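You operate a simulated robot arm through the tools that you are given. There is no shell and no other tool.

Carry out the task below with a simulated robot arm. There is one attempt and no reset: what you move stays moved.

## Task
Tighten the vent screw named on the card, then pump the valve tester to 1.5 bar.
Fine: use the tee spanner of the same number and put it back; shut the bleed knob.

It is judged by the outcome, as a careful person would: the job done as asked, and still so three seconds after it is handed in. It fails if anything else is knocked over, pushed out of place, dropped, spilled or broken.

## Robot
A 7-joint arm with a two-finger parallel gripper, fixed in place. Base frame: the origin is on the floor under the middle of its stand, x ahead of it, y to its left, z up. Readings come in mm, rad, newtons and seconds.
With the tool pointing down near the work surface it reaches from about 520 to 960 mm from the base axis. Its first joint turns from -2.897 to 2.897 rad. Payload 3.91 kg.
The TCP is the grasp point between the finger pads, 30 mm short of the fingertips. In the tool frame z runs along the fingers and y along their closing line. Largest opening 110 mm; finger width 20, thickness 10; the body of the gripper, 48 by 112 mm, starts 55 mm behind the TCP.
Orientation is that of the tool frame in the base frame, as a unit quaternion [w, x, y, z]. With the fingers straight down and closing along the base's y, the tool's x points along the base's -x, its y along +y and its z along -z.

## Interface
- The arm moves only by the tool nudge_tool. Its argument "moves" is a list of rows, each a list of 2 entries, a list of its own where there are three numbers: the shift along the tool's x, y, z in mm, then the turn, a rotation vector about the tool's x, y, z in rad. In form: [[[dx, dy, dz], [ax, ay, az]], ...]. A call has 1 to 20 rows; each row shifts and turns the commanded pose from where the row before left it, along the tool's axes as they then stand. "claw" is the finger opening in mm, from 0 to 110, set as the call begins (left out, the last holds). Each row takes 0.2 s and may step no farther than 50 mm and 0.15 rad from the row before; otherwise, or with a gripper value out of range, the whole call is refused. A pose out of reach is approached as far as the arm can. The call stops where the force on the tool passes 40 N (or 10 N more than at its start, if that is more) or the arm is blocked; 0.2 s more then pass. Each finger travels about 72 mm/s and halts on what it meets, pressing with about 26 N; the grip force reading is that of the motor and also rises with nothing between the fingers. The clock runs only during rows and for 0.2 s after the last one: add rows that do not move to give the fingers time. The reply holds the time, the measured pose of the TCP, the force on the tool along the base axes, the opening and the grip force, in the units named above and with some noise, with the torque about the TCP (base axes, N m) and any sound that the robot's microphone picked up.
- Cameras (640 x 400 px; columns grow to the right, rows downward): "scene" is fixed at [403.2, 646.2, 1499.2]; the picture's right is [-0.90, -0.43, 0.00], its down [-0.28, 0.59, -0.75] and it looks along [0.32, -0.68, -0.66] (base axes); focal length 336 px, centre (320, 200). "wrist" rides on the gripper at [72, 17, -103] in the tool frame; the picture's right is [-0.23, 0.97, 0.00], its down [-0.76, -0.18, -0.62] and it looks along [-0.61, -0.14, 0.78] (tool axes); focal length 222 px, centre (320, 200). There is no depth. A picture from a camera that has moved, and an enlarged one, comes with that camera's place and axes in the base frame and with its lens. The place of the scene camera against the robot may be out by one fixed shift of up to 25 mm in any direction.
- get_image(camera): a new picture of that camera. The clock stands still meanwhile.
- move_column(by): slides the trunk up (or, below 0, down) by that many mm; the arm rides with it, the base frame stays. It gives what a move gives, with no picture.
- close_up(camera, box): a new picture of the part [left, top, right, bottom] of that camera's present view, enlarged. The clock stands still meanwhile.
- close_job(): hands the job in; it is judged then, once.

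Nothing tells you positions but the pictures and the camera data. Unless the task says otherwise, let go and move clear before handing in.

The tools are called after ">>>" as a command line: name --argument value ..., lists and objects as JSON in quotes. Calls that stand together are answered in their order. nudge_tool: Moves the arm, as the interface text tells. Its arguments: {"type":"object","properties":{"moves":{"type":"array"},"claw":{"type":"number"}},"required":["moves"]} The other tools are called the same way: move_column (by) moves the trunk up or down; get_image (camera) takes a picture; close_up (camera, box) takes an enlarged picture of a part of a camera's view; close_job () hands the job in.

At the start:

```text
time_s: 0.0
eef_pos: [477.1, 250.6, 1213.5]
tcp_rot: [0.0, -0.001, 1.0, 0.0]
force: [-0.1, 0.1, 0.3]
moment: [0.03, 0.0, -0.02]
finger_gap: 110.0
gripper_force: 0.0
trunk travel left (down, up): [-625.0, 57.0]
```

scene: 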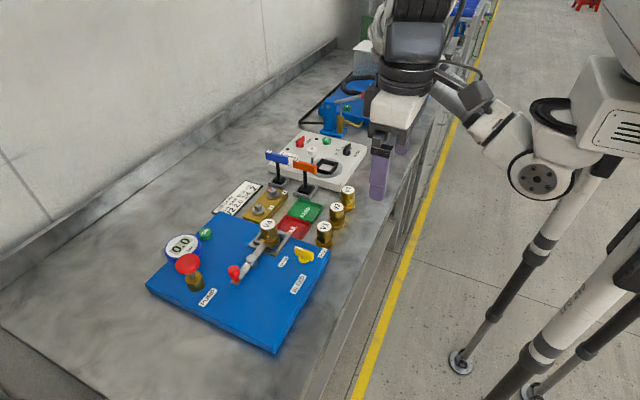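
wrist: 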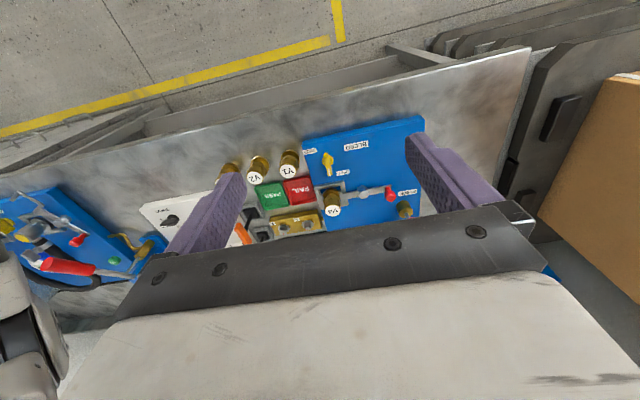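

I see a bench with a blue valve tester (pump lever, bleed knob, gauge), some brass valves, two tee spanners (blue, orange) on a stand, a block with screws and a card. I'll look closer at each before moving.

>>> close_up --camera "scene" --box '[200, 120, 360, 220]'

>>> close_up --camera "scene" --box '[140, 210, 340, 355]'

>>> close_up --camera "scene" --box '[205, 175, 275, 220]'

>>> close_up --camera "scene" --box '[240, 140, 330, 210]'

```text
4.00 times, centred on (280, 170) of scene
camera zoom: at [403.2, 646.2, 1499.2], right [-0.9, -0.43, 0.0], down [-0.28, 0.59, -0.75], along [0.32, -0.68, -0.66], focal length 1343 px, centre (480, 320)
```

zoom: 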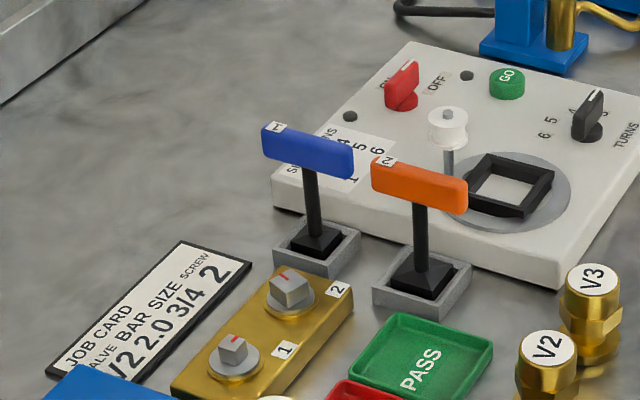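

```text
2.76 times, centred on (240, 282) of scene
camera zoom: at [403.2, 646.2, 1499.2], right [-0.9, -0.43, 0.0], down [-0.28, 0.59, -0.75], along [0.32, -0.68, -0.66], focal length 926 px, centre (541, -28)
```

zoom: 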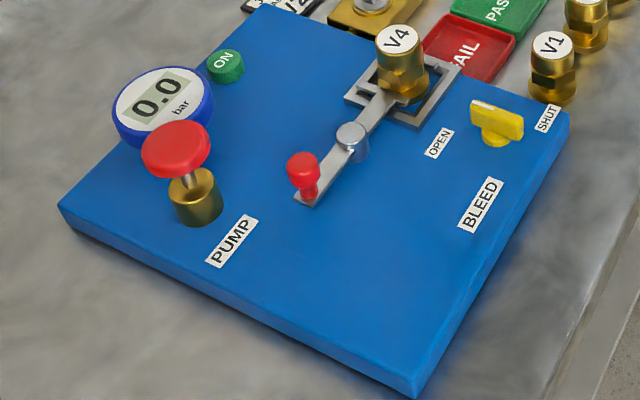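

```text
8.89 times, centred on (240, 198) of scene
camera zoom: at [403.2, 646.2, 1499.2], right [-0.9, -0.43, 0.0], down [-0.28, 0.59, -0.75], along [0.32, -0.68, -0.66], focal length 2985 px, centre (1031, 222)
```

zoom: 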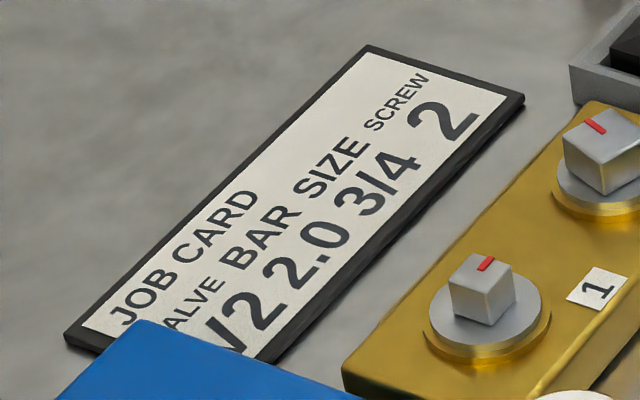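

```text
5.71 times, centred on (285, 175) of scene
camera zoom: at [403.2, 646.2, 1499.2], right [-0.9, -0.43, 0.0], down [-0.28, 0.59, -0.75], along [0.32, -0.68, -0.66], focal length 1919 px, centre (520, 343)
```

zoom: 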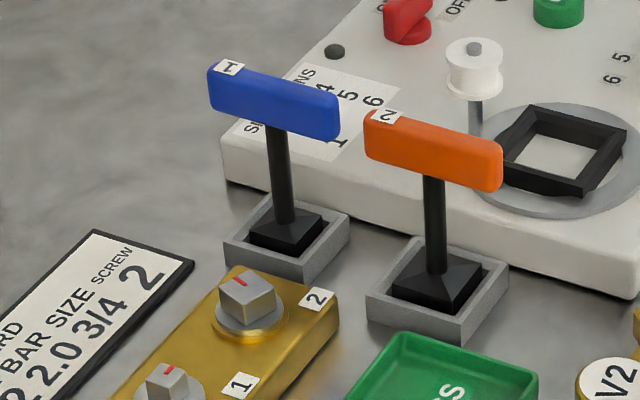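

The card calls for screw 2, so the orange spanner marked 2 is the one to use, on the screw marked 2 at the far end of the brass block. I'll look through the wrist camera to triangulate these.

>>> close_up --camera "wrist" --box '[220, 100, 460, 250]'

>>> close_up --camera "wrist" --box '[220, 180, 348, 260]'

>>> close_up --camera "scene" --box '[280, 225, 344, 265]'

>>> close_up --camera "scene" --box '[240, 180, 304, 220]'

```text
2.67 times, centred on (340, 175) of wrist
camera zoom: at [407.0, 266.8, 1316.1], right [0.23, 0.97, 0.0], down [0.76, -0.18, 0.62], along [0.61, -0.14, -0.78], focal length 592 px, centre (267, 267)
```

zoom: 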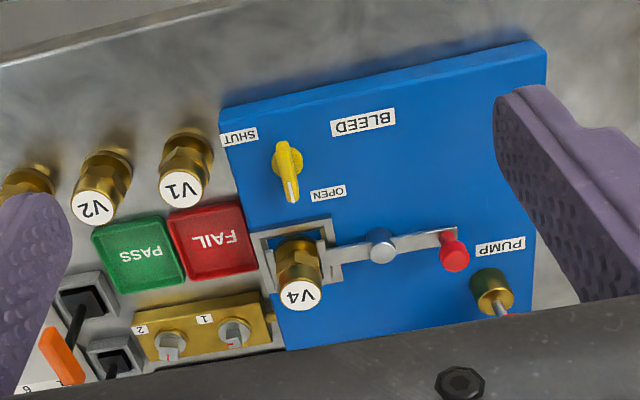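

```text
5.00 times, centred on (284, 220) of wrist
camera zoom: at [407.0, 266.8, 1316.1], right [0.23, 0.97, 0.0], down [0.76, -0.18, 0.62], along [0.61, -0.14, -0.78], focal length 1111 px, centre (500, 100)
```

zoom: 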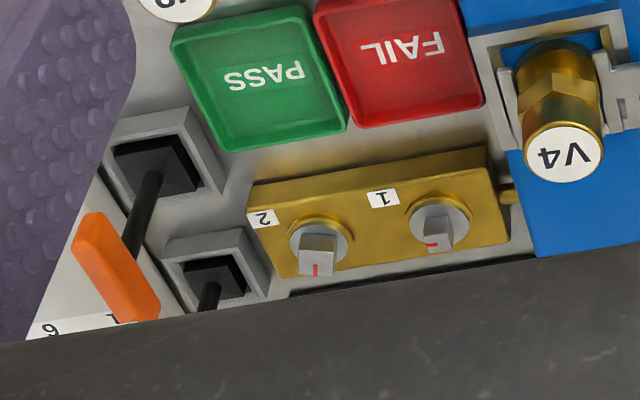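

```text
10.00 times, centred on (312, 245) of scene
camera zoom: at [403.2, 646.2, 1499.2], right [-0.9, -0.43, 0.0], down [-0.28, 0.59, -0.75], along [0.32, -0.68, -0.66], focal length 3358 px, centre (400, -250)
```

zoom: 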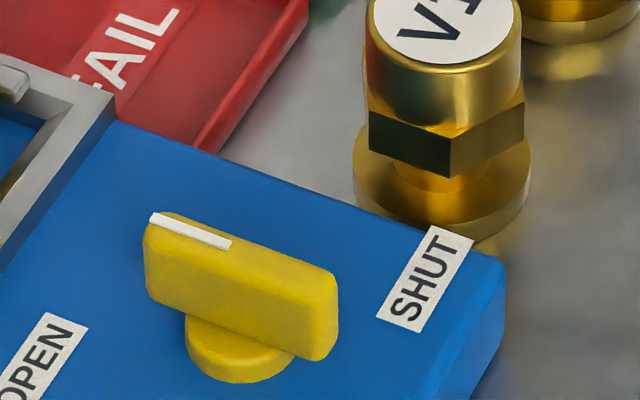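

```text
10.00 times, centred on (272, 200) of scene
camera zoom: at [403.2, 646.2, 1499.2], right [-0.9, -0.43, 0.0], down [-0.28, 0.59, -0.75], along [0.32, -0.68, -0.66], focal length 3358 px, centre (800, 200)
```

zoom: 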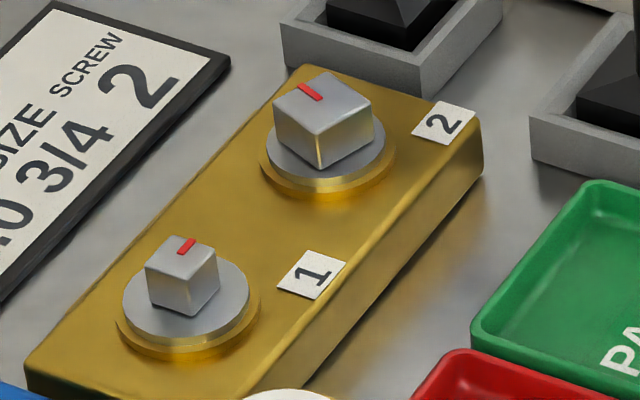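

The tester sits at roughly x 580–840, y 190–420, the orange spanner's handle runs along x near (755, -3, 945), and screw 2 is near (815, 70, 890). I'll lower the trunk and move the wrist camera nearer to the spanners for a better fix.

>>> move_column --by -120

```text
time_s: 1.5
eef_pos: [478.5, 249.8, 1091.8]
tcp_rot: [0.0, -0.001, 1.0, 0.0]
force: [-0.5, 0.2, -0.1]
moment: [0.05, -0.04, 0.01]
finger_gap: 109.8
gripper_force: 0.1
trunk travel left (down, up): [-505.0, 177.0]
```

The trunk moved down 120 mm as commanded and nothing was touched. Next I'll travel at this height towards a spot behind the spanners.

>>> nudge_tool --moves '[[[-29, -33, 0], [0, 0, 0]], [[-29, -33, 0], [0, 0, 0]], [[-29, -33, 0], [0, 0, 0]], [[-29, -33, 0], [0, 0, 0]], [[-29, -33, 0], [0, 0, 0]], [[-29, -33, 0], [0, 0, 0]], [[-29, -33, 0], [0, 0, 0]], [[0, 0, 0], [0, 0, 0]]]'

>>> get_image --camera "wrist"

>>> get_image --camera "scene"

```text
time_s: 3.3
eef_pos: [682.4, 17.9, 1091.9]
tcp_rot: [0.0, -0.001, 1.0, 0.0]
force: [-0.3, 0.4, 0.4]
moment: [0.02, -0.01, -0.01]
finger_gap: 110.2
gripper_force: 0.1
trunk travel left (down, up): [-505.0, 177.0]
```

```text
taken
camera wrist: at [610.6, 33.9, 1194.8], right [0.23, 0.97, 0.0], down [0.76, -0.18, 0.62], along [0.61, -0.14, -0.78], focal length 222 px, centre (320, 200)
```

wrist: 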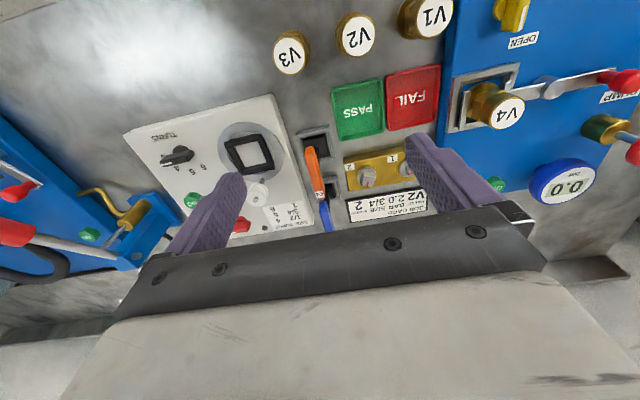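

```text
taken
```

scene: 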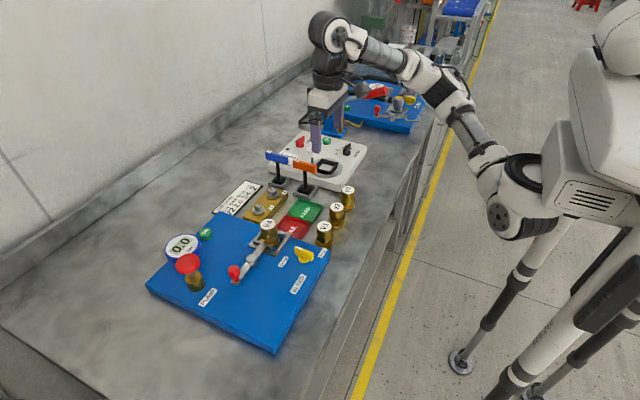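

From here the wrist camera sees the spanners, the block and the card between the fingers. I'll enlarge that part to get precise points.

>>> close_up --camera "wrist" --box '[270, 120, 430, 220]'

>>> close_up --camera "wrist" --box '[440, 0, 640, 125]'

```text
4.00 times, centred on (350, 170) of wrist
camera zoom: at [610.6, 33.9, 1194.8], right [0.23, 0.97, 0.0], down [0.76, -0.18, 0.62], along [0.61, -0.14, -0.78], focal length 888 px, centre (200, 320)
```

zoom: 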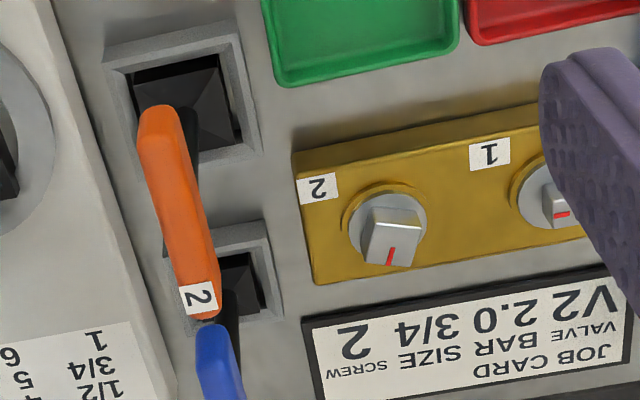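

```text
3.20 times, centred on (540, 62) of wrist
camera zoom: at [610.6, 33.9, 1194.8], right [0.23, 0.97, 0.0], down [0.76, -0.18, 0.62], along [0.61, -0.14, -0.78], focal length 711 px, centre (-384, 640)
```

zoom: 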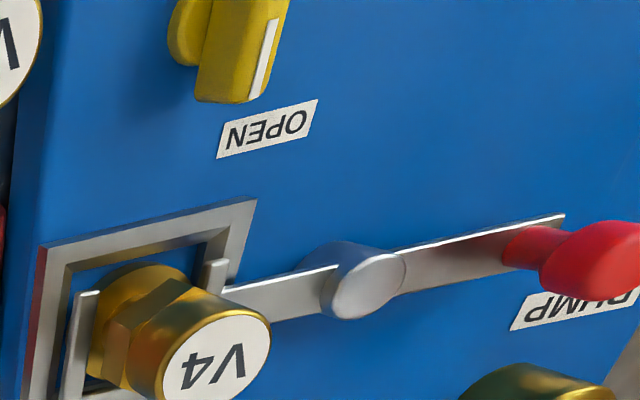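

Two wrist views put the orange handle's centre at about (755, -5, 950), running along x. I'll take a third view from a closer, offset spot to refine the spanner, its stand and the screw.

>>> nudge_tool --moves '[[[-4, 21, 26], [0, 0, 0]], [[-4, 21, 26], [0, 0, 0]], [[0, 0, 0], [0, 0, 0]]]'

>>> close_up --camera "wrist" --box '[240, 120, 400, 220]'

>>> get_image --camera "wrist"

```text
time_s: 4.1
eef_pos: [690.6, 61.5, 1037.1]
tcp_rot: [0.0, -0.001, 1.0, 0.001]
force: [0.8, 0.2, 0.3]
moment: [-0.02, 0.02, -0.03]
finger_gap: 109.7
gripper_force: 0.1
trunk travel left (down, up): [-505.0, 177.0]
```

```text
4.00 times, centred on (320, 170) of wrist
camera zoom: at [619.2, 77.1, 1142.2], right [0.23, 0.97, 0.0], down [0.76, -0.18, 0.62], along [0.61, -0.14, -0.78], focal length 888 px, centre (320, 320)
```

zoom: 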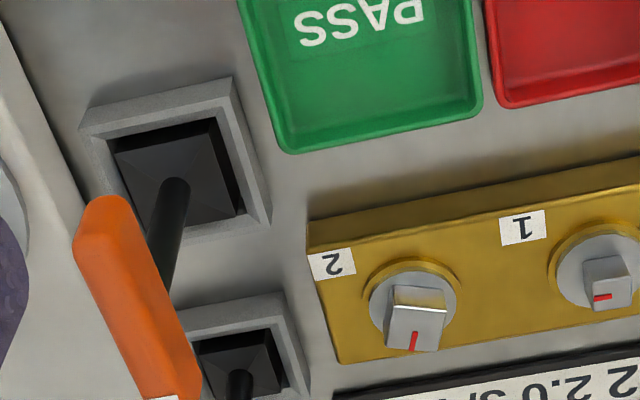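

```text
taken
camera wrist: at [619.2, 77.1, 1142.2], right [0.23, 0.97, 0.0], down [0.76, -0.18, 0.62], along [0.61, -0.14, -0.78], focal length 222 px, centre (320, 200)
```

wrist: 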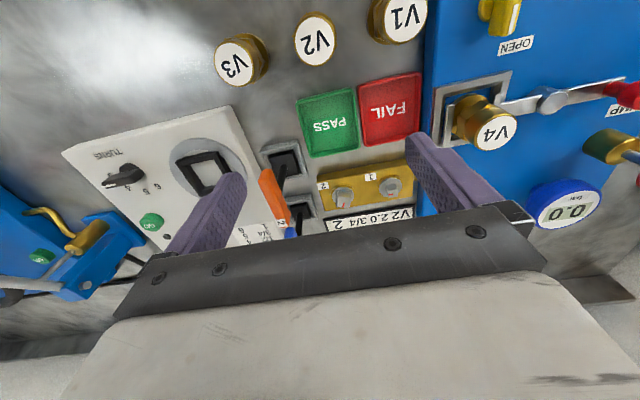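

The third view agrees: the bench is at about z 865, and the handle's near end is about (720, -5, 945). I'll hover above the handle with the fingers partly closed and look straight down it before descending.

>>> nudge_tool --moves '[[[-32, -33, 0], [0, 0, 0]], [[-32, -33, 0], [0, 0, 0]], [[0, 0, 24], [0, 0, 0]], [[0, 0, 0], [0, 0, 0]]]' --claw 70

>>> close_up --camera "wrist" --box '[240, 90, 400, 190]'

>>> get_image --camera "wrist"

>>> close_up --camera "scene" --box '[240, 110, 368, 190]'

```text
time_s: 5.1
eef_pos: [756.1, -4.5, 1015.9]
tcp_rot: [-0.001, -0.001, 1.0, 0.0]
force: [0.2, -0.2, 0.1]
moment: [0.0, -0.01, -0.01]
finger_gap: 70.1
gripper_force: 0.1
trunk travel left (down, up): [-505.0, 177.0]
```

```text
4.00 times, centred on (320, 140) of wrist
camera zoom: at [684.5, 11.5, 1119.9], right [0.23, 0.97, 0.0], down [0.76, -0.18, 0.62], along [0.61, -0.14, -0.78], focal length 888 px, centre (320, 440)
```

zoom: 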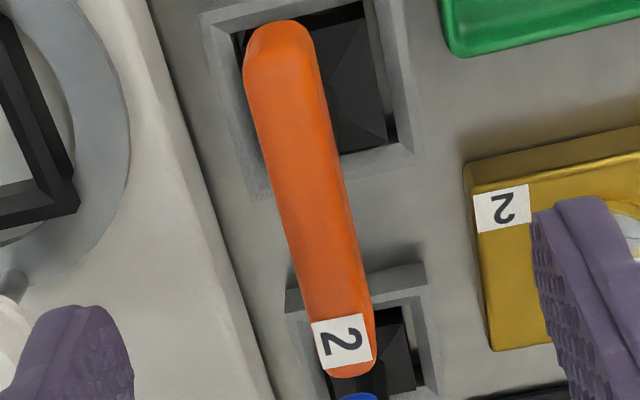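

```text
taken
camera wrist: at [684.5, 11.5, 1119.9], right [0.23, 0.97, 0.0], down [0.76, -0.18, 0.62], along [0.61, -0.14, -0.78], focal length 222 px, centre (320, 200)
```

wrist: 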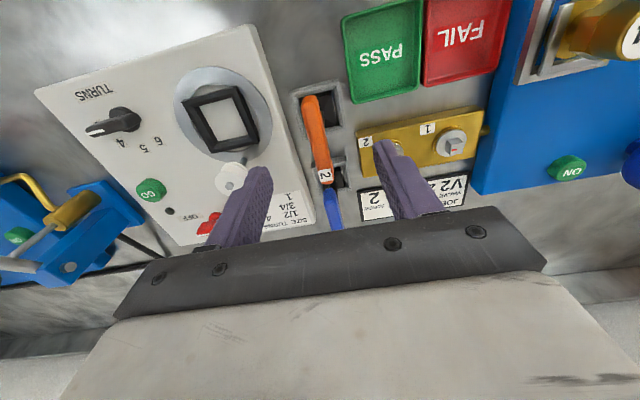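

```text
5.00 times, centred on (304, 150) of scene
camera zoom: at [403.2, 646.2, 1499.2], right [-0.9, -0.43, 0.0], down [-0.28, 0.59, -0.75], along [0.32, -0.68, -0.66], focal length 1679 px, centre (400, 450)
```

zoom: 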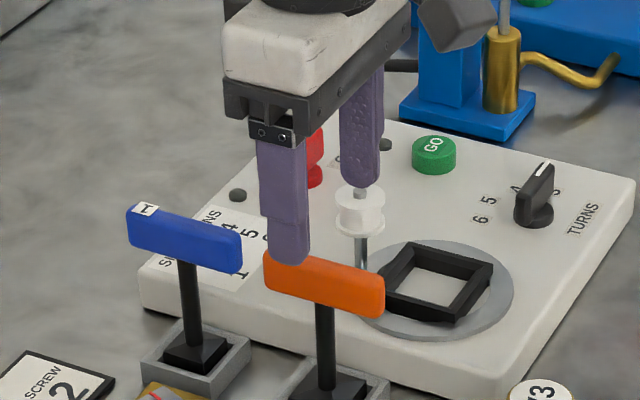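

The stand's centre works out at (755.5, -5), and the handle is about 13 mm wide, centred on y -5 and aligned with x. I'm right above it, so I'll go down 66 mm with the fingers at 50 mm.

>>> nudge_tool --moves '[[[0, 0, 0], [0, 0, 0]], [[0, 0, 20], [0, 0, 0]], [[0, 0, 20], [0, 0, 0]], [[0, 0, 15], [0, 0, 0]], [[0, 0, 11], [0, 0, 0]], [[0, 0, 0], [0, 0, 0]]]' --claw 50

>>> close_up --camera "wrist" --box '[220, 100, 420, 225]'

>>> close_up --camera "scene" --box '[240, 110, 368, 190]'

```text
time_s: 6.5
eef_pos: [753.7, -4.5, 950.4]
tcp_rot: [0.0, 0.0, 1.0, -0.001]
force: [0.0, -0.7, 0.0]
moment: [-0.02, -0.02, 0.01]
finger_gap: 50.2
gripper_force: 0.0
trunk travel left (down, up): [-505.0, 177.0]
```

```text
3.20 times, centred on (320, 162) of wrist
camera zoom: at [681.8, 12.2, 1054.0], right [0.23, 0.97, 0.0], down [0.76, -0.18, 0.62], along [0.61, -0.14, -0.78], focal length 711 px, centre (320, 320)
```

zoom: 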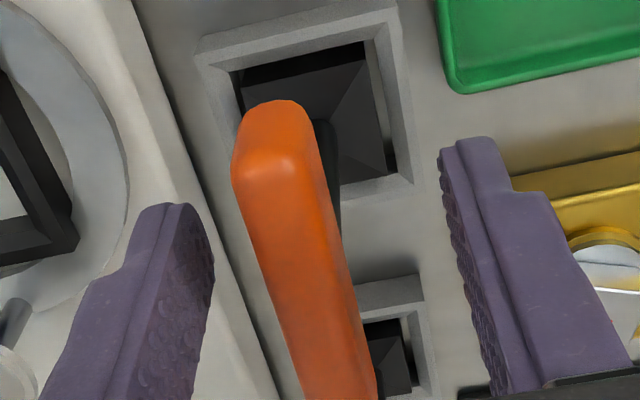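

```text
5.00 times, centred on (304, 150) of scene
camera zoom: at [403.2, 646.2, 1499.2], right [-0.9, -0.43, 0.0], down [-0.28, 0.59, -0.75], along [0.32, -0.68, -0.66], focal length 1679 px, centre (400, 450)
```

zoom: 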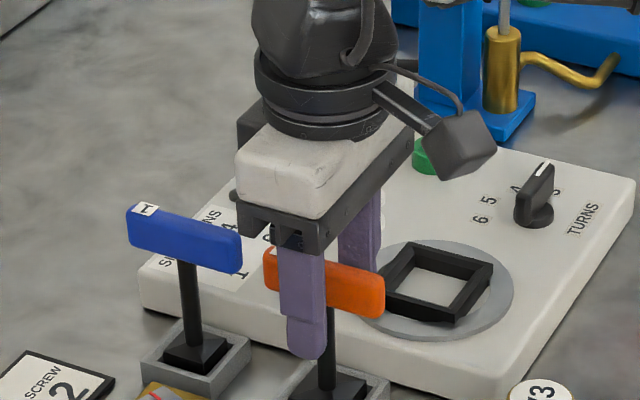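

The handle is between the fingers and the stem lines up with them. I'll close on it.

>>> nudge_tool --moves '[[[0, 0, 0], [0, 0, 0]], [[0, 0, 0], [0, 0, 0]], [[0, 0, 0], [0, 0, 0]], [[0, 0, 0], [0, 0, 0]]]' --claw 0

>>> close_up --camera "wrist" --box '[220, 100, 420, 225]'

>>> close_up --camera "scene" --box '[240, 130, 336, 190]'

```text
time_s: 7.5
eef_pos: [753.8, -4.8, 950.2]
tcp_rot: [0.0, -0.001, 1.0, 0.0]
force: [-0.3, 0.6, 0.0]
moment: [0.0, -0.01, -0.01]
finger_gap: 12.6
gripper_force: 26.0
trunk travel left (down, up): [-505.0, 177.0]
```

```text
3.20 times, centred on (320, 162) of wrist
camera zoom: at [682.0, 12.2, 1054.1], right [0.23, 0.97, 0.0], down [0.76, -0.18, 0.62], along [0.61, -0.14, -0.78], focal length 711 px, centre (320, 320)
```

zoom: 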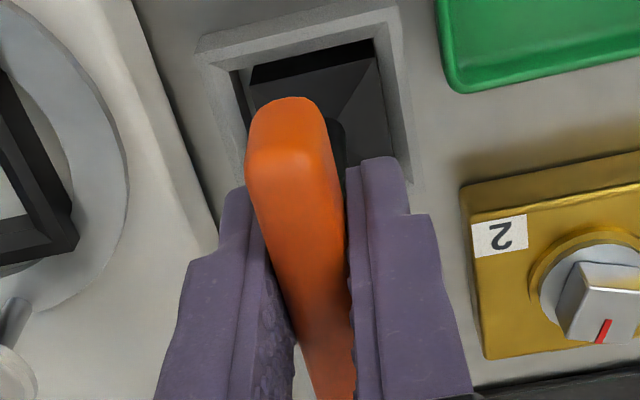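

```text
6.67 times, centred on (288, 160) of scene
camera zoom: at [403.2, 646.2, 1499.2], right [-0.9, -0.43, 0.0], down [-0.28, 0.59, -0.75], along [0.32, -0.68, -0.66], focal length 2239 px, centre (533, 467)
```

zoom: 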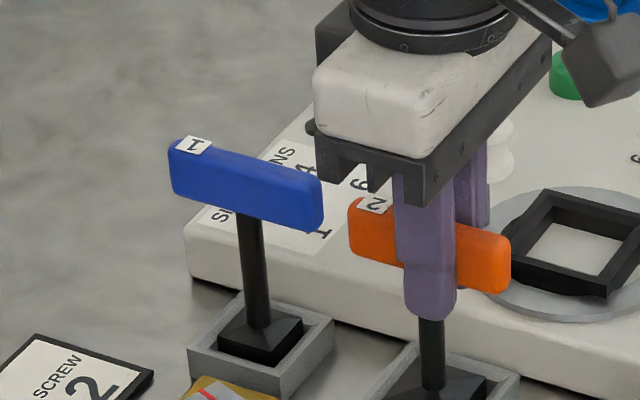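

The handle is held at 12.6 mm with 26 N. I'll lift it straight up out of its stand.

>>> nudge_tool --moves '[[[0, 0, -5], [0, 0, 0]], [[0, 0, -10], [0, 0, 0]], [[0, 0, -15], [0, 0, 0]], [[0, 0, -20], [0, 0, 0]], [[0, 0, -25], [0, 0, 0]], [[0, 0, 0], [0, 0, 0]]]'

>>> get_image --camera "scene"

>>> close_up --camera "scene" --box '[230, 110, 358, 210]'

>>> close_up --camera "wrist" --box '[220, 100, 420, 225]'

```text
time_s: 8.9
eef_pos: [753.5, -5.0, 1023.7]
tcp_rot: [0.0, -0.001, 1.0, 0.0]
force: [-0.6, 1.0, -1.5]
moment: [0.0, -0.04, -0.05]
finger_gap: 12.8
gripper_force: 25.8
trunk travel left (down, up): [-505.0, 177.0]
```

```text
taken
```

scene: 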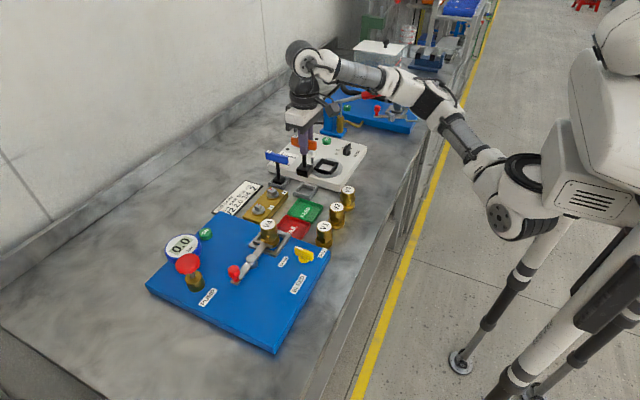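

```text
4.00 times, centred on (294, 160) of scene
camera zoom: at [403.2, 646.2, 1499.2], right [-0.9, -0.43, 0.0], down [-0.28, 0.59, -0.75], along [0.32, -0.68, -0.66], focal length 1343 px, centre (424, 360)
```

zoom: 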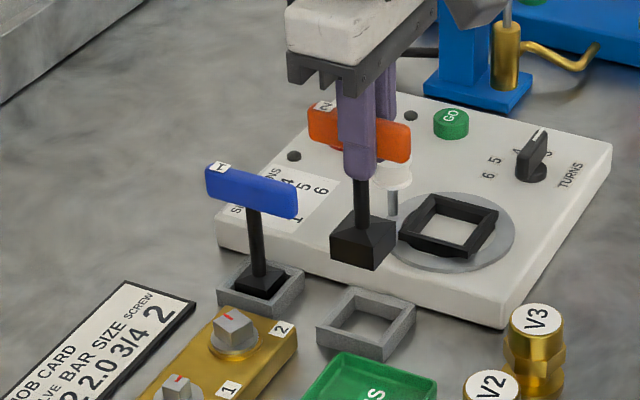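

```text
3.20 times, centred on (320, 162) of wrist
camera zoom: at [681.5, 11.3, 1127.9], right [0.23, 0.97, 0.0], down [0.76, -0.18, 0.62], along [0.61, -0.14, -0.78], focal length 711 px, centre (320, 320)
```

zoom: 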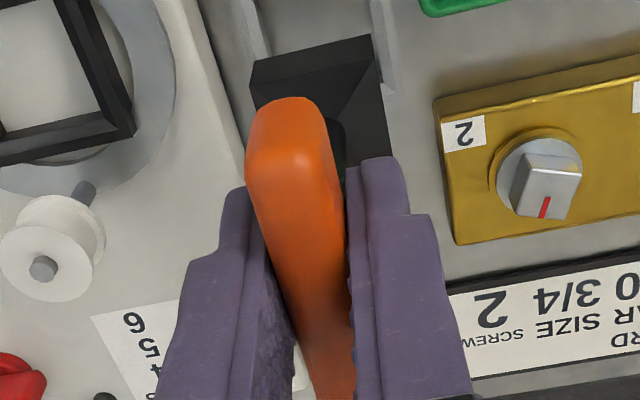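

The spanner is free and hangs straight. Now I'll look closely at screw 2 to find its centre and the angle of its square head.

>>> close_up --camera "wrist" --box '[357, 138, 421, 178]'

>>> close_up --camera "scene" --box '[250, 180, 298, 210]'

>>> close_up --camera "scene" --box '[280, 125, 344, 165]'

```text
10.00 times, centred on (389, 158) of wrist
camera zoom: at [681.5, 11.3, 1127.9], right [0.23, 0.97, 0.0], down [0.76, -0.18, 0.62], along [0.61, -0.14, -0.78], focal length 2221 px, centre (-370, 620)
```

zoom: 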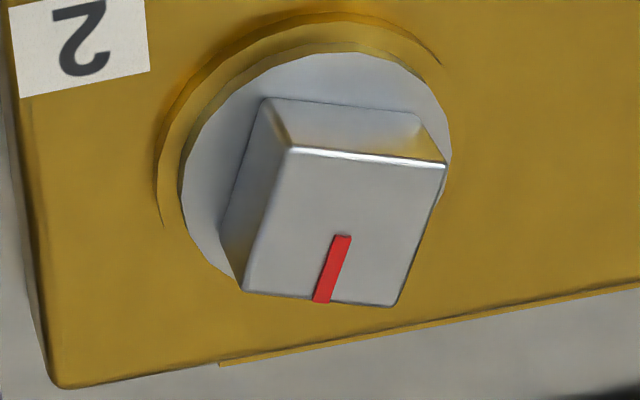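

```text
13.33 times, centred on (274, 195) of scene
camera zoom: at [403.2, 646.2, 1499.2], right [-0.9, -0.43, 0.0], down [-0.28, 0.59, -0.75], along [0.32, -0.68, -0.66], focal length 4478 px, centre (933, 267)
```

zoom: 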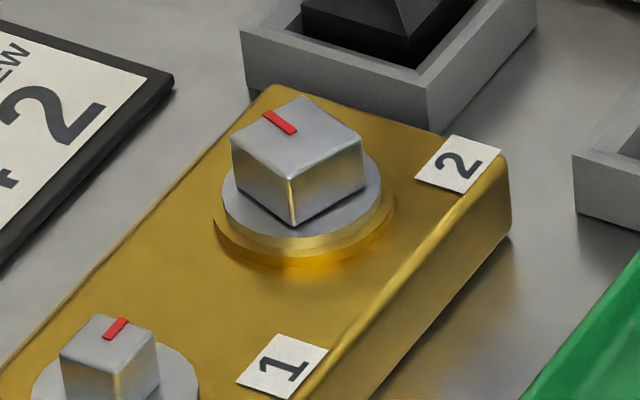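

```text
10.00 times, centred on (312, 145) of scene
camera zoom: at [403.2, 646.2, 1499.2], right [-0.9, -0.43, 0.0], down [-0.28, 0.59, -0.75], along [0.32, -0.68, -0.66], focal length 3358 px, centre (400, 750)
```

zoom: 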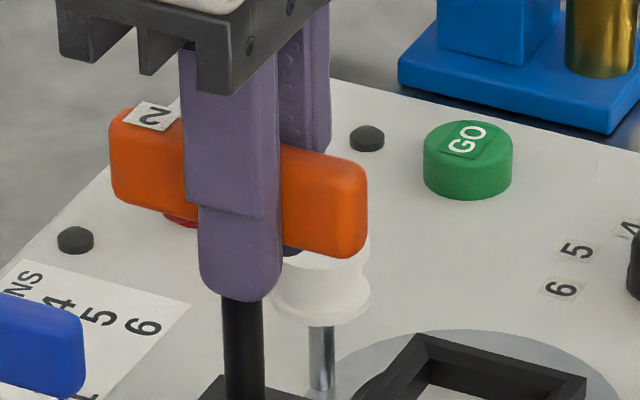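

The head is an 18–19 mm square turned about 18° clockwise from the base axes, but its x position still varies by a few mm between views. I'll raise the spanner and look at the screw from nearly overhead.

>>> nudge_tool --moves '[[[0, 0, -25], [0, 0, 0]], [[0, 0, -20], [0, 0, 0]], [[-25, 26, 0], [0, 0, 0]], [[-25, 26, 0], [0, 0, 0]], [[-25, 26, 0], [0, 0, 0]], [[-25, 26, 0], [0, 0, 0]], [[-25, 26, 0], [0, 0, 0]], [[0, 0, 0], [0, 0, 0]], [[0, 0, 0], [0, 0, 0]]]'

>>> get_image --camera "wrist"

>>> close_up --camera "wrist" --box '[215, 40, 295, 90]'

```text
time_s: 10.9
eef_pos: [880.2, 123.1, 1068.8]
tcp_rot: [-0.001, -0.002, 1.0, 0.0]
force: [-0.1, 0.1, -2.1]
moment: [0.01, 0.05, -0.01]
finger_gap: 12.8
gripper_force: 25.7
trunk travel left (down, up): [-505.0, 177.0]
```

```text
taken
camera wrist: at [808.5, 140.3, 1173.3], right [0.23, 0.97, 0.0], down [0.76, -0.18, 0.62], along [0.61, -0.14, -0.78], focal length 222 px, centre (320, 200)
```

wrist: 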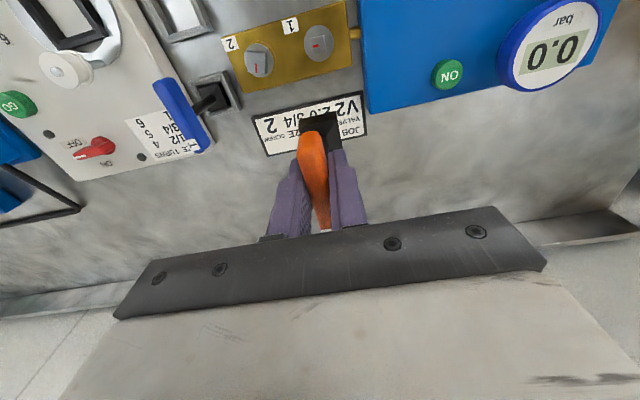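

```text
8.00 times, centred on (255, 65) of wrist
camera zoom: at [808.5, 140.3, 1173.3], right [0.23, 0.97, 0.0], down [0.76, -0.18, 0.62], along [0.61, -0.14, -0.78], focal length 1777 px, centre (840, 1280)
```

zoom: 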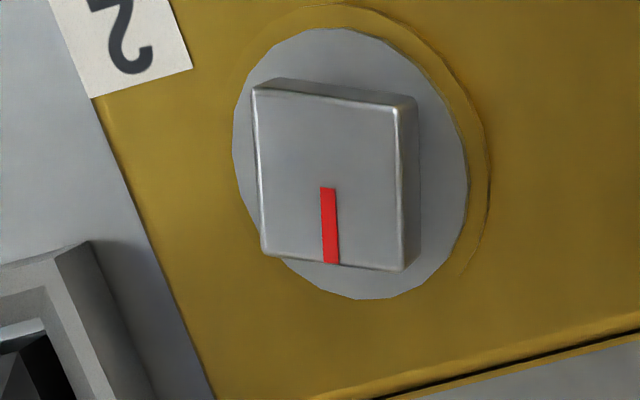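

Screw 2's centre is now consistent in all views: about (825.5, 64.8), with its top at z 890 and the head turned 19° clockwise. Next I'll check where the spanner's socket hangs relative to the gripper.

>>> close_up --camera "wrist" --box '[270, 95, 366, 155]'

>>> close_up --camera "scene" --box '[200, 100, 328, 180]'

```text
6.67 times, centred on (318, 125) of wrist
camera zoom: at [808.5, 140.3, 1173.3], right [0.23, 0.97, 0.0], down [0.76, -0.18, 0.62], along [0.61, -0.14, -0.78], focal length 1481 px, centre (333, 700)
```

zoom: 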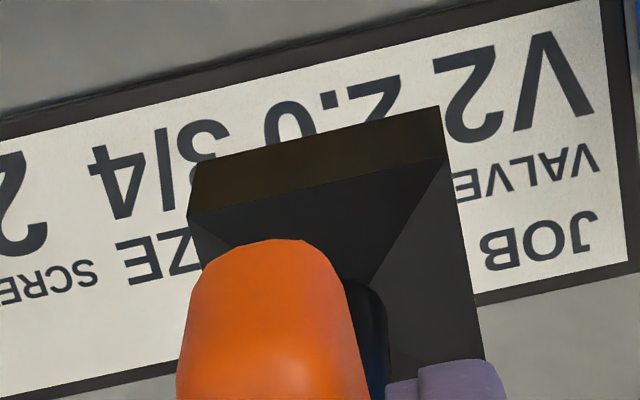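

```text
5.00 times, centred on (264, 140) of scene
camera zoom: at [403.2, 646.2, 1499.2], right [-0.9, -0.43, 0.0], down [-0.28, 0.59, -0.75], along [0.32, -0.68, -0.66], focal length 1679 px, centre (600, 500)
```

zoom: 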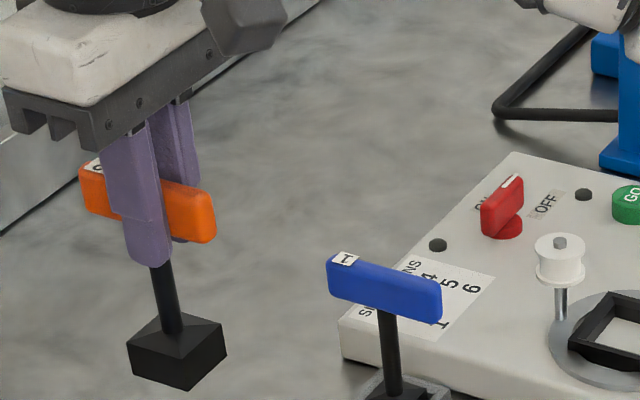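

The block's apparent size leaves some doubt about how far below the gripper the socket hangs. I'll zoom in on it from the scene camera to measure it.

>>> close_up --camera "scene" --box '[208, 120, 256, 180]'

>>> close_up --camera "scene" --box '[280, 165, 328, 195]'

```text
6.67 times, centred on (232, 150) of scene
camera zoom: at [403.2, 646.2, 1499.2], right [-0.9, -0.43, 0.0], down [-0.28, 0.59, -0.75], along [0.32, -0.68, -0.66], focal length 2239 px, centre (907, 533)
```

zoom: 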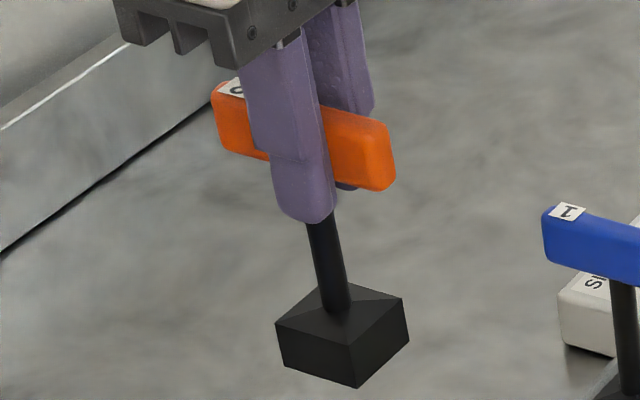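

```text
13.33 times, centred on (304, 180) of scene
camera zoom: at [403.2, 646.2, 1499.2], right [-0.9, -0.43, 0.0], down [-0.28, 0.59, -0.75], along [0.32, -0.68, -0.66], focal length 4478 px, centre (533, 467)
```

zoom: 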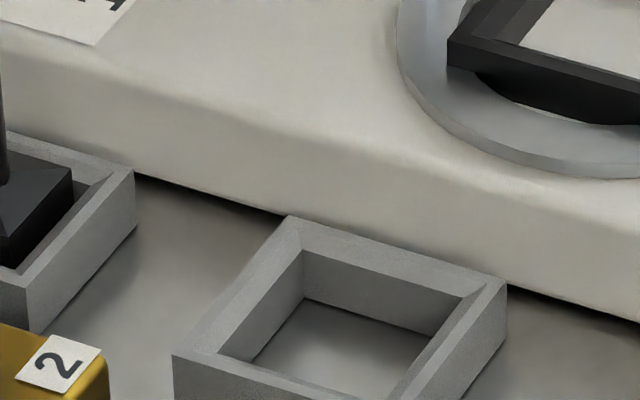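

The bench comes out at z of about 858 from the card, so the socket's underside should be about 93 mm below the TCP. I need the spanner axis offset along x more exactly, so I'll zoom further.

>>> close_up --camera "scene" --box '[208, 134, 256, 164]'

>>> close_up --camera "scene" --box '[205, 156, 245, 181]'

>>> close_up --camera "wrist" --box '[290, 100, 354, 140]'

>>> close_up --camera "wrist" --box '[270, 140, 382, 210]'

```text
13.33 times, centred on (232, 149) of scene
camera zoom: at [403.2, 646.2, 1499.2], right [-0.9, -0.43, 0.0], down [-0.28, 0.59, -0.75], along [0.32, -0.68, -0.66], focal length 4478 px, centre (1493, 880)
```

zoom: 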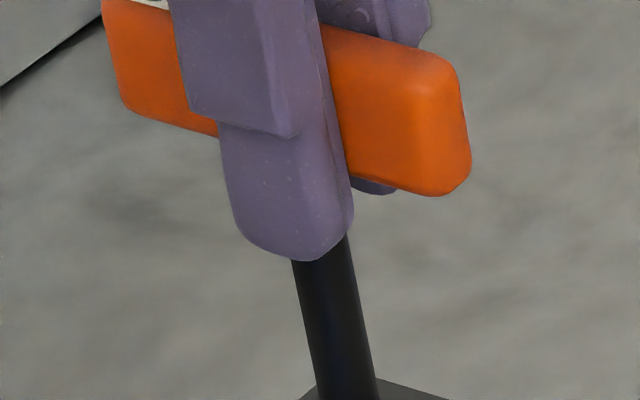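

```text
16.00 times, centred on (225, 168) of scene
camera zoom: at [403.2, 646.2, 1499.2], right [-0.9, -0.43, 0.0], down [-0.28, 0.59, -0.75], along [0.32, -0.68, -0.66], focal length 5374 px, centre (1840, 704)
```

zoom: 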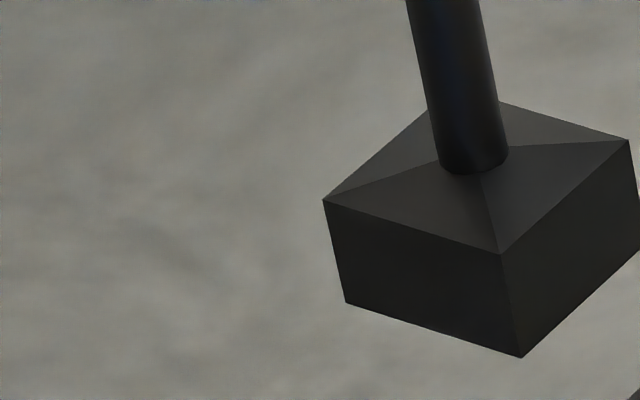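

```text
10.00 times, centred on (322, 120) of wrist
camera zoom: at [808.5, 140.3, 1173.3], right [0.23, 0.97, 0.0], down [0.76, -0.18, 0.62], along [0.61, -0.14, -0.78], focal length 2221 px, centre (300, 1000)
```

zoom: 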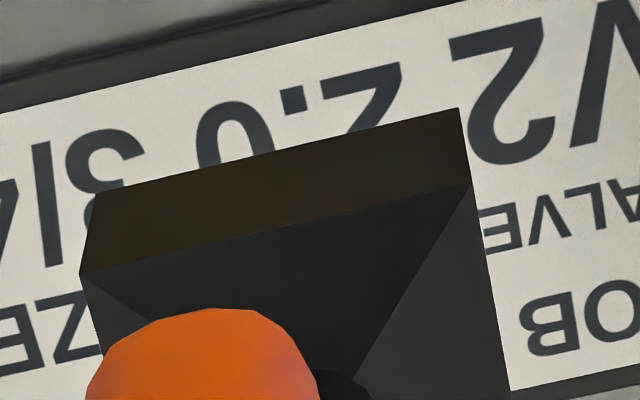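

```text
5.71 times, centred on (326, 175) of wrist
camera zoom: at [808.5, 140.3, 1173.3], right [0.23, 0.97, 0.0], down [0.76, -0.18, 0.62], along [0.61, -0.14, -0.78], focal length 1269 px, centre (286, 343)
```

zoom: 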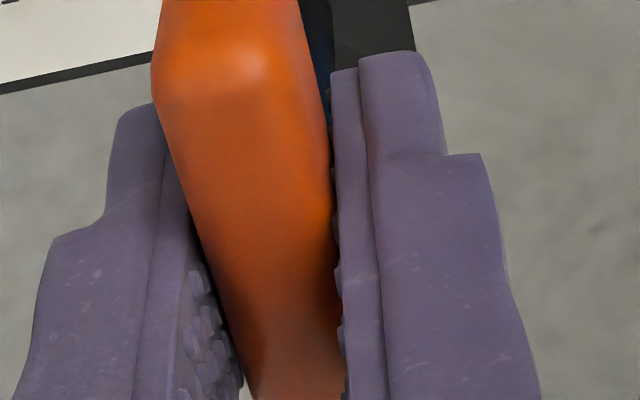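

The socket block is 33 mm square and hangs about 6 mm ahead of the TCP in x, so I'll allow for that offset. I'll turn the tool 19° clockwise to match the screw head and move above the screw, still well clear.

>>> nudge_tool --moves '[[[0, 0, 0], [0, 0, 0.11]], [[0, 0, 0], [0, 0, 0.11]], [[0, 0, 0], [0, 0, 0.112]], [[19, -36.5, 0], [0, 0, 0]], [[19.5, -36.4, 0], [0, 0, 0]], [[0, 0, 20], [0, 0, 0]], [[0, 0, 20], [0, 0, 0]], [[0, 0, 0], [0, 0, 0]], [[0, 0, 0], [0, 0, 0]]]'

>>> get_image --camera "wrist"

>>> close_up --camera "scene" --box '[232, 165, 296, 205]'

>>> close_up --camera "wrist" --box '[270, 80, 382, 150]'

```text
time_s: 12.9
eef_pos: [817.1, 68.9, 1029.4]
tcp_rot: [0.001, 0.165, 0.986, 0.0]
force: [-0.3, 0.2, -2.5]
moment: [0.02, 0.0, -0.01]
finger_gap: 12.9
gripper_force: 26.7
trunk travel left (down, up): [-505.0, 177.0]
```

```text
taken
camera wrist: at [755.2, 108.0, 1133.8], right [0.53, 0.85, 0.0], down [0.66, -0.42, 0.62], along [0.53, -0.33, -0.78], focal length 222 px, centre (320, 200)
```

wrist: 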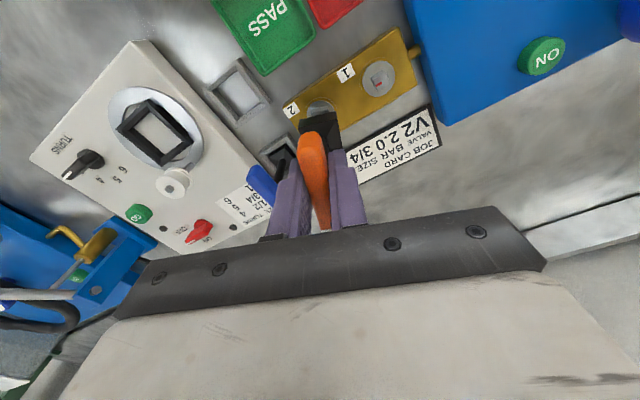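

```text
10.00 times, centred on (264, 185) of scene
camera zoom: at [403.2, 646.2, 1499.2], right [-0.9, -0.43, 0.0], down [-0.28, 0.59, -0.75], along [0.32, -0.68, -0.66], focal length 3358 px, centre (880, 350)
```

zoom: 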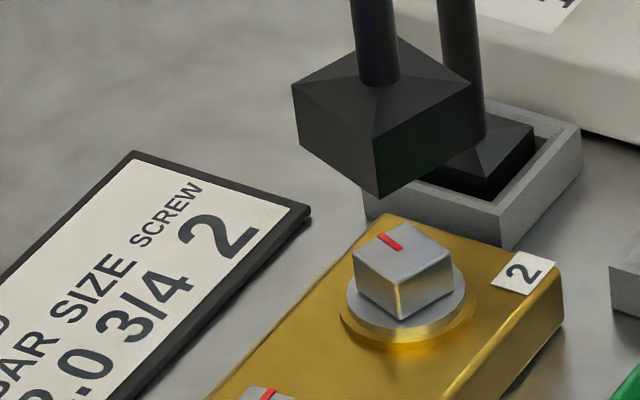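

```text
5.71 times, centred on (326, 115) of wrist
camera zoom: at [755.2, 108.0, 1133.8], right [0.53, 0.85, 0.0], down [0.66, -0.42, 0.62], along [0.53, -0.33, -0.78], focal length 1269 px, centre (286, 686)
```

zoom: 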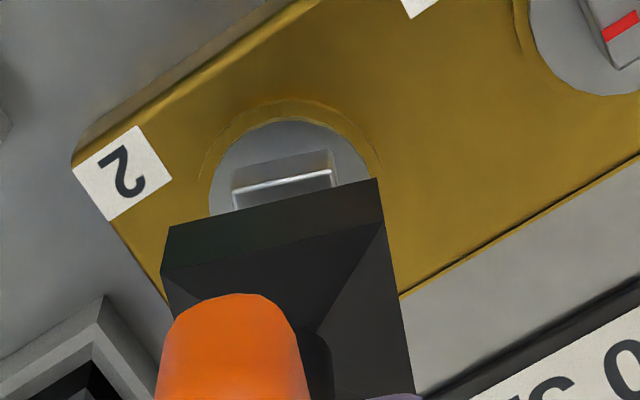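

The block's edges line up with the screw head, and both cameras show the axis above the screw to within about 1 mm. I'll go down 30 mm, which should stop about 10 mm short of the head, and check again.

>>> nudge_tool --moves '[[[0, 0, 15], [0, 0, 0]], [[0, 0, 15], [0, 0, 0]], [[0, 0, 0], [0, 0, 0]], [[0, 0, 0], [0, 0, 0]]]'

>>> close_up --camera "scene" --box '[250, 172, 298, 202]'

>>> close_up --camera "wrist" --box '[280, 85, 360, 135]'

```text
time_s: 13.9
eef_pos: [817.8, 68.9, 999.5]
tcp_rot: [0.0, 0.165, 0.986, -0.001]
force: [0.1, 0.3, -2.3]
moment: [0.02, 0.02, 0.0]
finger_gap: 12.5
gripper_force: 25.7
trunk travel left (down, up): [-505.0, 177.0]
```

```text
13.33 times, centred on (274, 187) of scene
camera zoom: at [403.2, 646.2, 1499.2], right [-0.9, -0.43, 0.0], down [-0.28, 0.59, -0.75], along [0.32, -0.68, -0.66], focal length 4478 px, centre (933, 373)
```

zoom: 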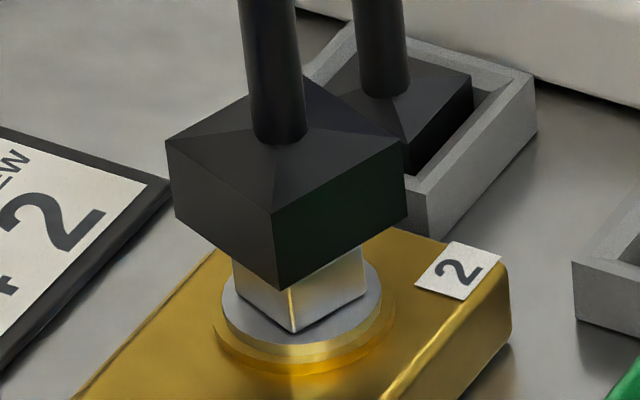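

```text
8.00 times, centred on (320, 110) of wrist
camera zoom: at [755.4, 108.0, 1103.4], right [0.53, 0.85, 0.0], down [0.66, -0.42, 0.62], along [0.53, -0.33, -0.78], focal length 1777 px, centre (320, 920)
```

zoom: 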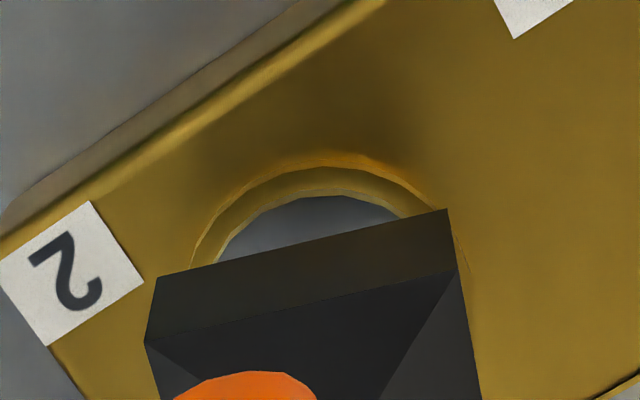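

The block's underside is now about 7 mm above the head, and the screw seems to sit slightly to the tool's -y side. I'll zoom in to refine this before lowering.

>>> close_up --camera "scene" --box '[260, 180, 284, 195]'

>>> close_up --camera "wrist" --box '[296, 100, 344, 130]'

```text
16.00 times, centred on (272, 188) of scene
camera zoom: at [403.2, 646.2, 1499.2], right [-0.9, -0.43, 0.0], down [-0.28, 0.59, -0.75], along [0.32, -0.68, -0.66], focal length 5374 px, centre (1088, 400)
```

zoom: 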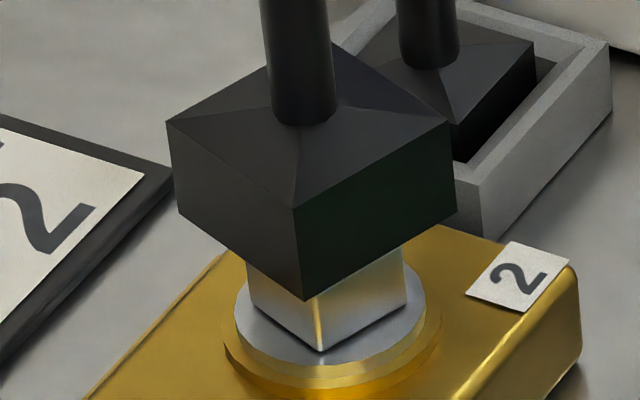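

```text
13.33 times, centred on (320, 115) of wrist
camera zoom: at [755.4, 108.0, 1103.4], right [0.53, 0.85, 0.0], down [0.66, -0.42, 0.62], along [0.53, -0.33, -0.78], focal length 2962 px, centre (320, 1333)
```

zoom: 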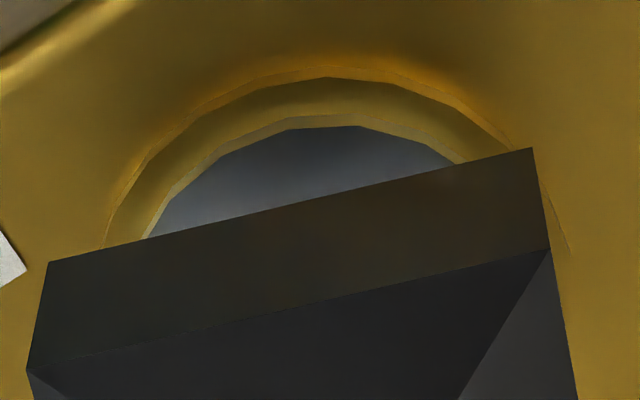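

I estimate the remaining misalignment at about 0.6 mm along tool -y and near zero in x, with the angles matching. I'll correct that and lower gently in small steps.

>>> nudge_tool --moves '[[[0, -0.6, 0], [0, 0, 0]], [[0, 0, 4], [0, 0, 0]], [[0, 0, 2], [0, 0, 0]], [[0, 0, 2], [0, 0, 0]], [[0, 0, 1.5], [0, 0, 0]], [[0, 0, 0], [0, 0, 0]]]'

>>> close_up --camera "scene" --box '[260, 180, 284, 195]'

>>> close_up --camera "wrist" --box '[296, 100, 344, 130]'

```text
time_s: 15.3
eef_pos: [818.9, 69.4, 990.2]
tcp_rot: [0.0, 0.166, 0.986, 0.0]
force: [0.1, 0.0, -3.2]
moment: [0.0, 0.05, 0.02]
finger_gap: 13.0
gripper_force: 25.7
trunk travel left (down, up): [-505.0, 177.0]
```

```text
16.00 times, centred on (272, 188) of scene
camera zoom: at [403.2, 646.2, 1499.2], right [-0.9, -0.43, 0.0], down [-0.28, 0.59, -0.75], along [0.32, -0.68, -0.66], focal length 5374 px, centre (1088, 400)
```

zoom: 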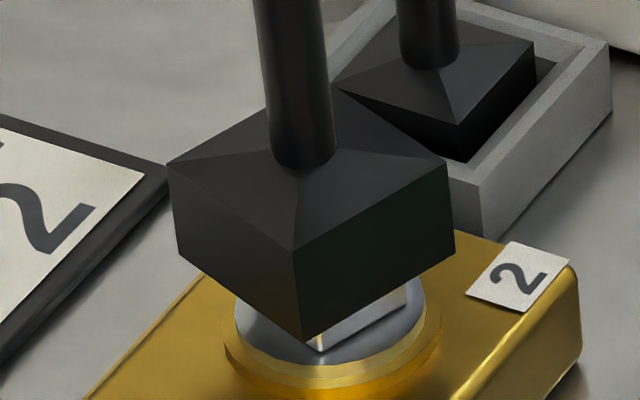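

```text
13.33 times, centred on (320, 115) of wrist
camera zoom: at [756.6, 108.0, 1093.9], right [0.53, 0.85, 0.0], down [0.66, -0.42, 0.62], along [0.53, -0.33, -0.78], focal length 2962 px, centre (320, 1333)
```

zoom: 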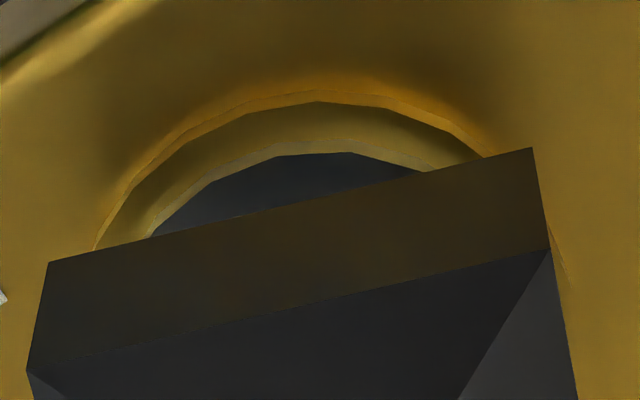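

The arm drifted about 1.3 mm in +x during the descent; there is no contact force yet. I'll lift 2 mm, correct by about 1.4 mm in tool x and -0.9 mm in tool y, and check again.

>>> nudge_tool --moves '[[[0, 0, -2], [0, 0, 0]], [[1.4, -0.9, 0], [0, 0, 0]], [[0, 0, 0], [0, 0, 0]], [[0, 0, 0], [0, 0, 0]]]'

>>> close_up --camera "scene" --box '[260, 180, 284, 195]'

>>> close_up --camera "wrist" --box '[296, 100, 344, 130]'

```text
time_s: 16.3
eef_pos: [815.2, 67.5, 992.5]
tcp_rot: [0.001, 0.165, 0.986, 0.0]
force: [0.5, -0.3, -2.8]
moment: [0.06, -0.02, -0.03]
finger_gap: 12.7
gripper_force: 26.0
trunk travel left (down, up): [-505.0, 177.0]
```

```text
16.00 times, centred on (272, 188) of scene
camera zoom: at [403.2, 646.2, 1499.2], right [-0.9, -0.43, 0.0], down [-0.28, 0.59, -0.75], along [0.32, -0.68, -0.66], focal length 5374 px, centre (1088, 400)
```

zoom: 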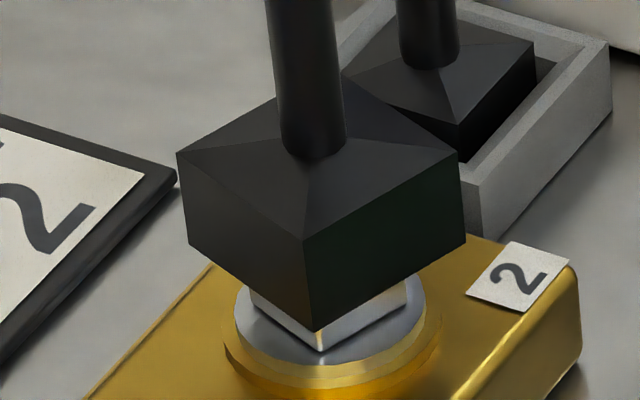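

```text
13.33 times, centred on (320, 115) of wrist
camera zoom: at [754.6, 107.4, 1096.5], right [0.53, 0.85, 0.0], down [0.66, -0.42, 0.62], along [0.53, -0.33, -0.78], focal length 2962 px, centre (320, 1333)
```

zoom: 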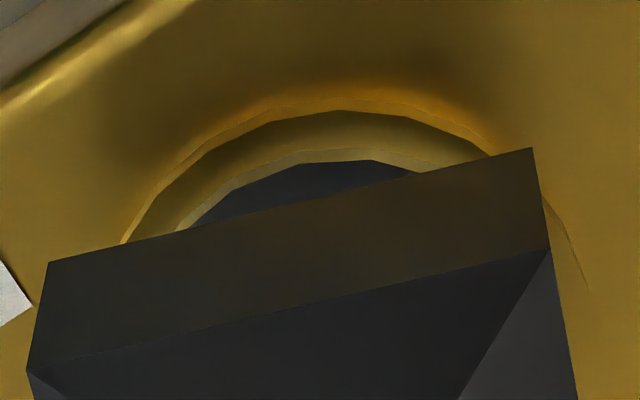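

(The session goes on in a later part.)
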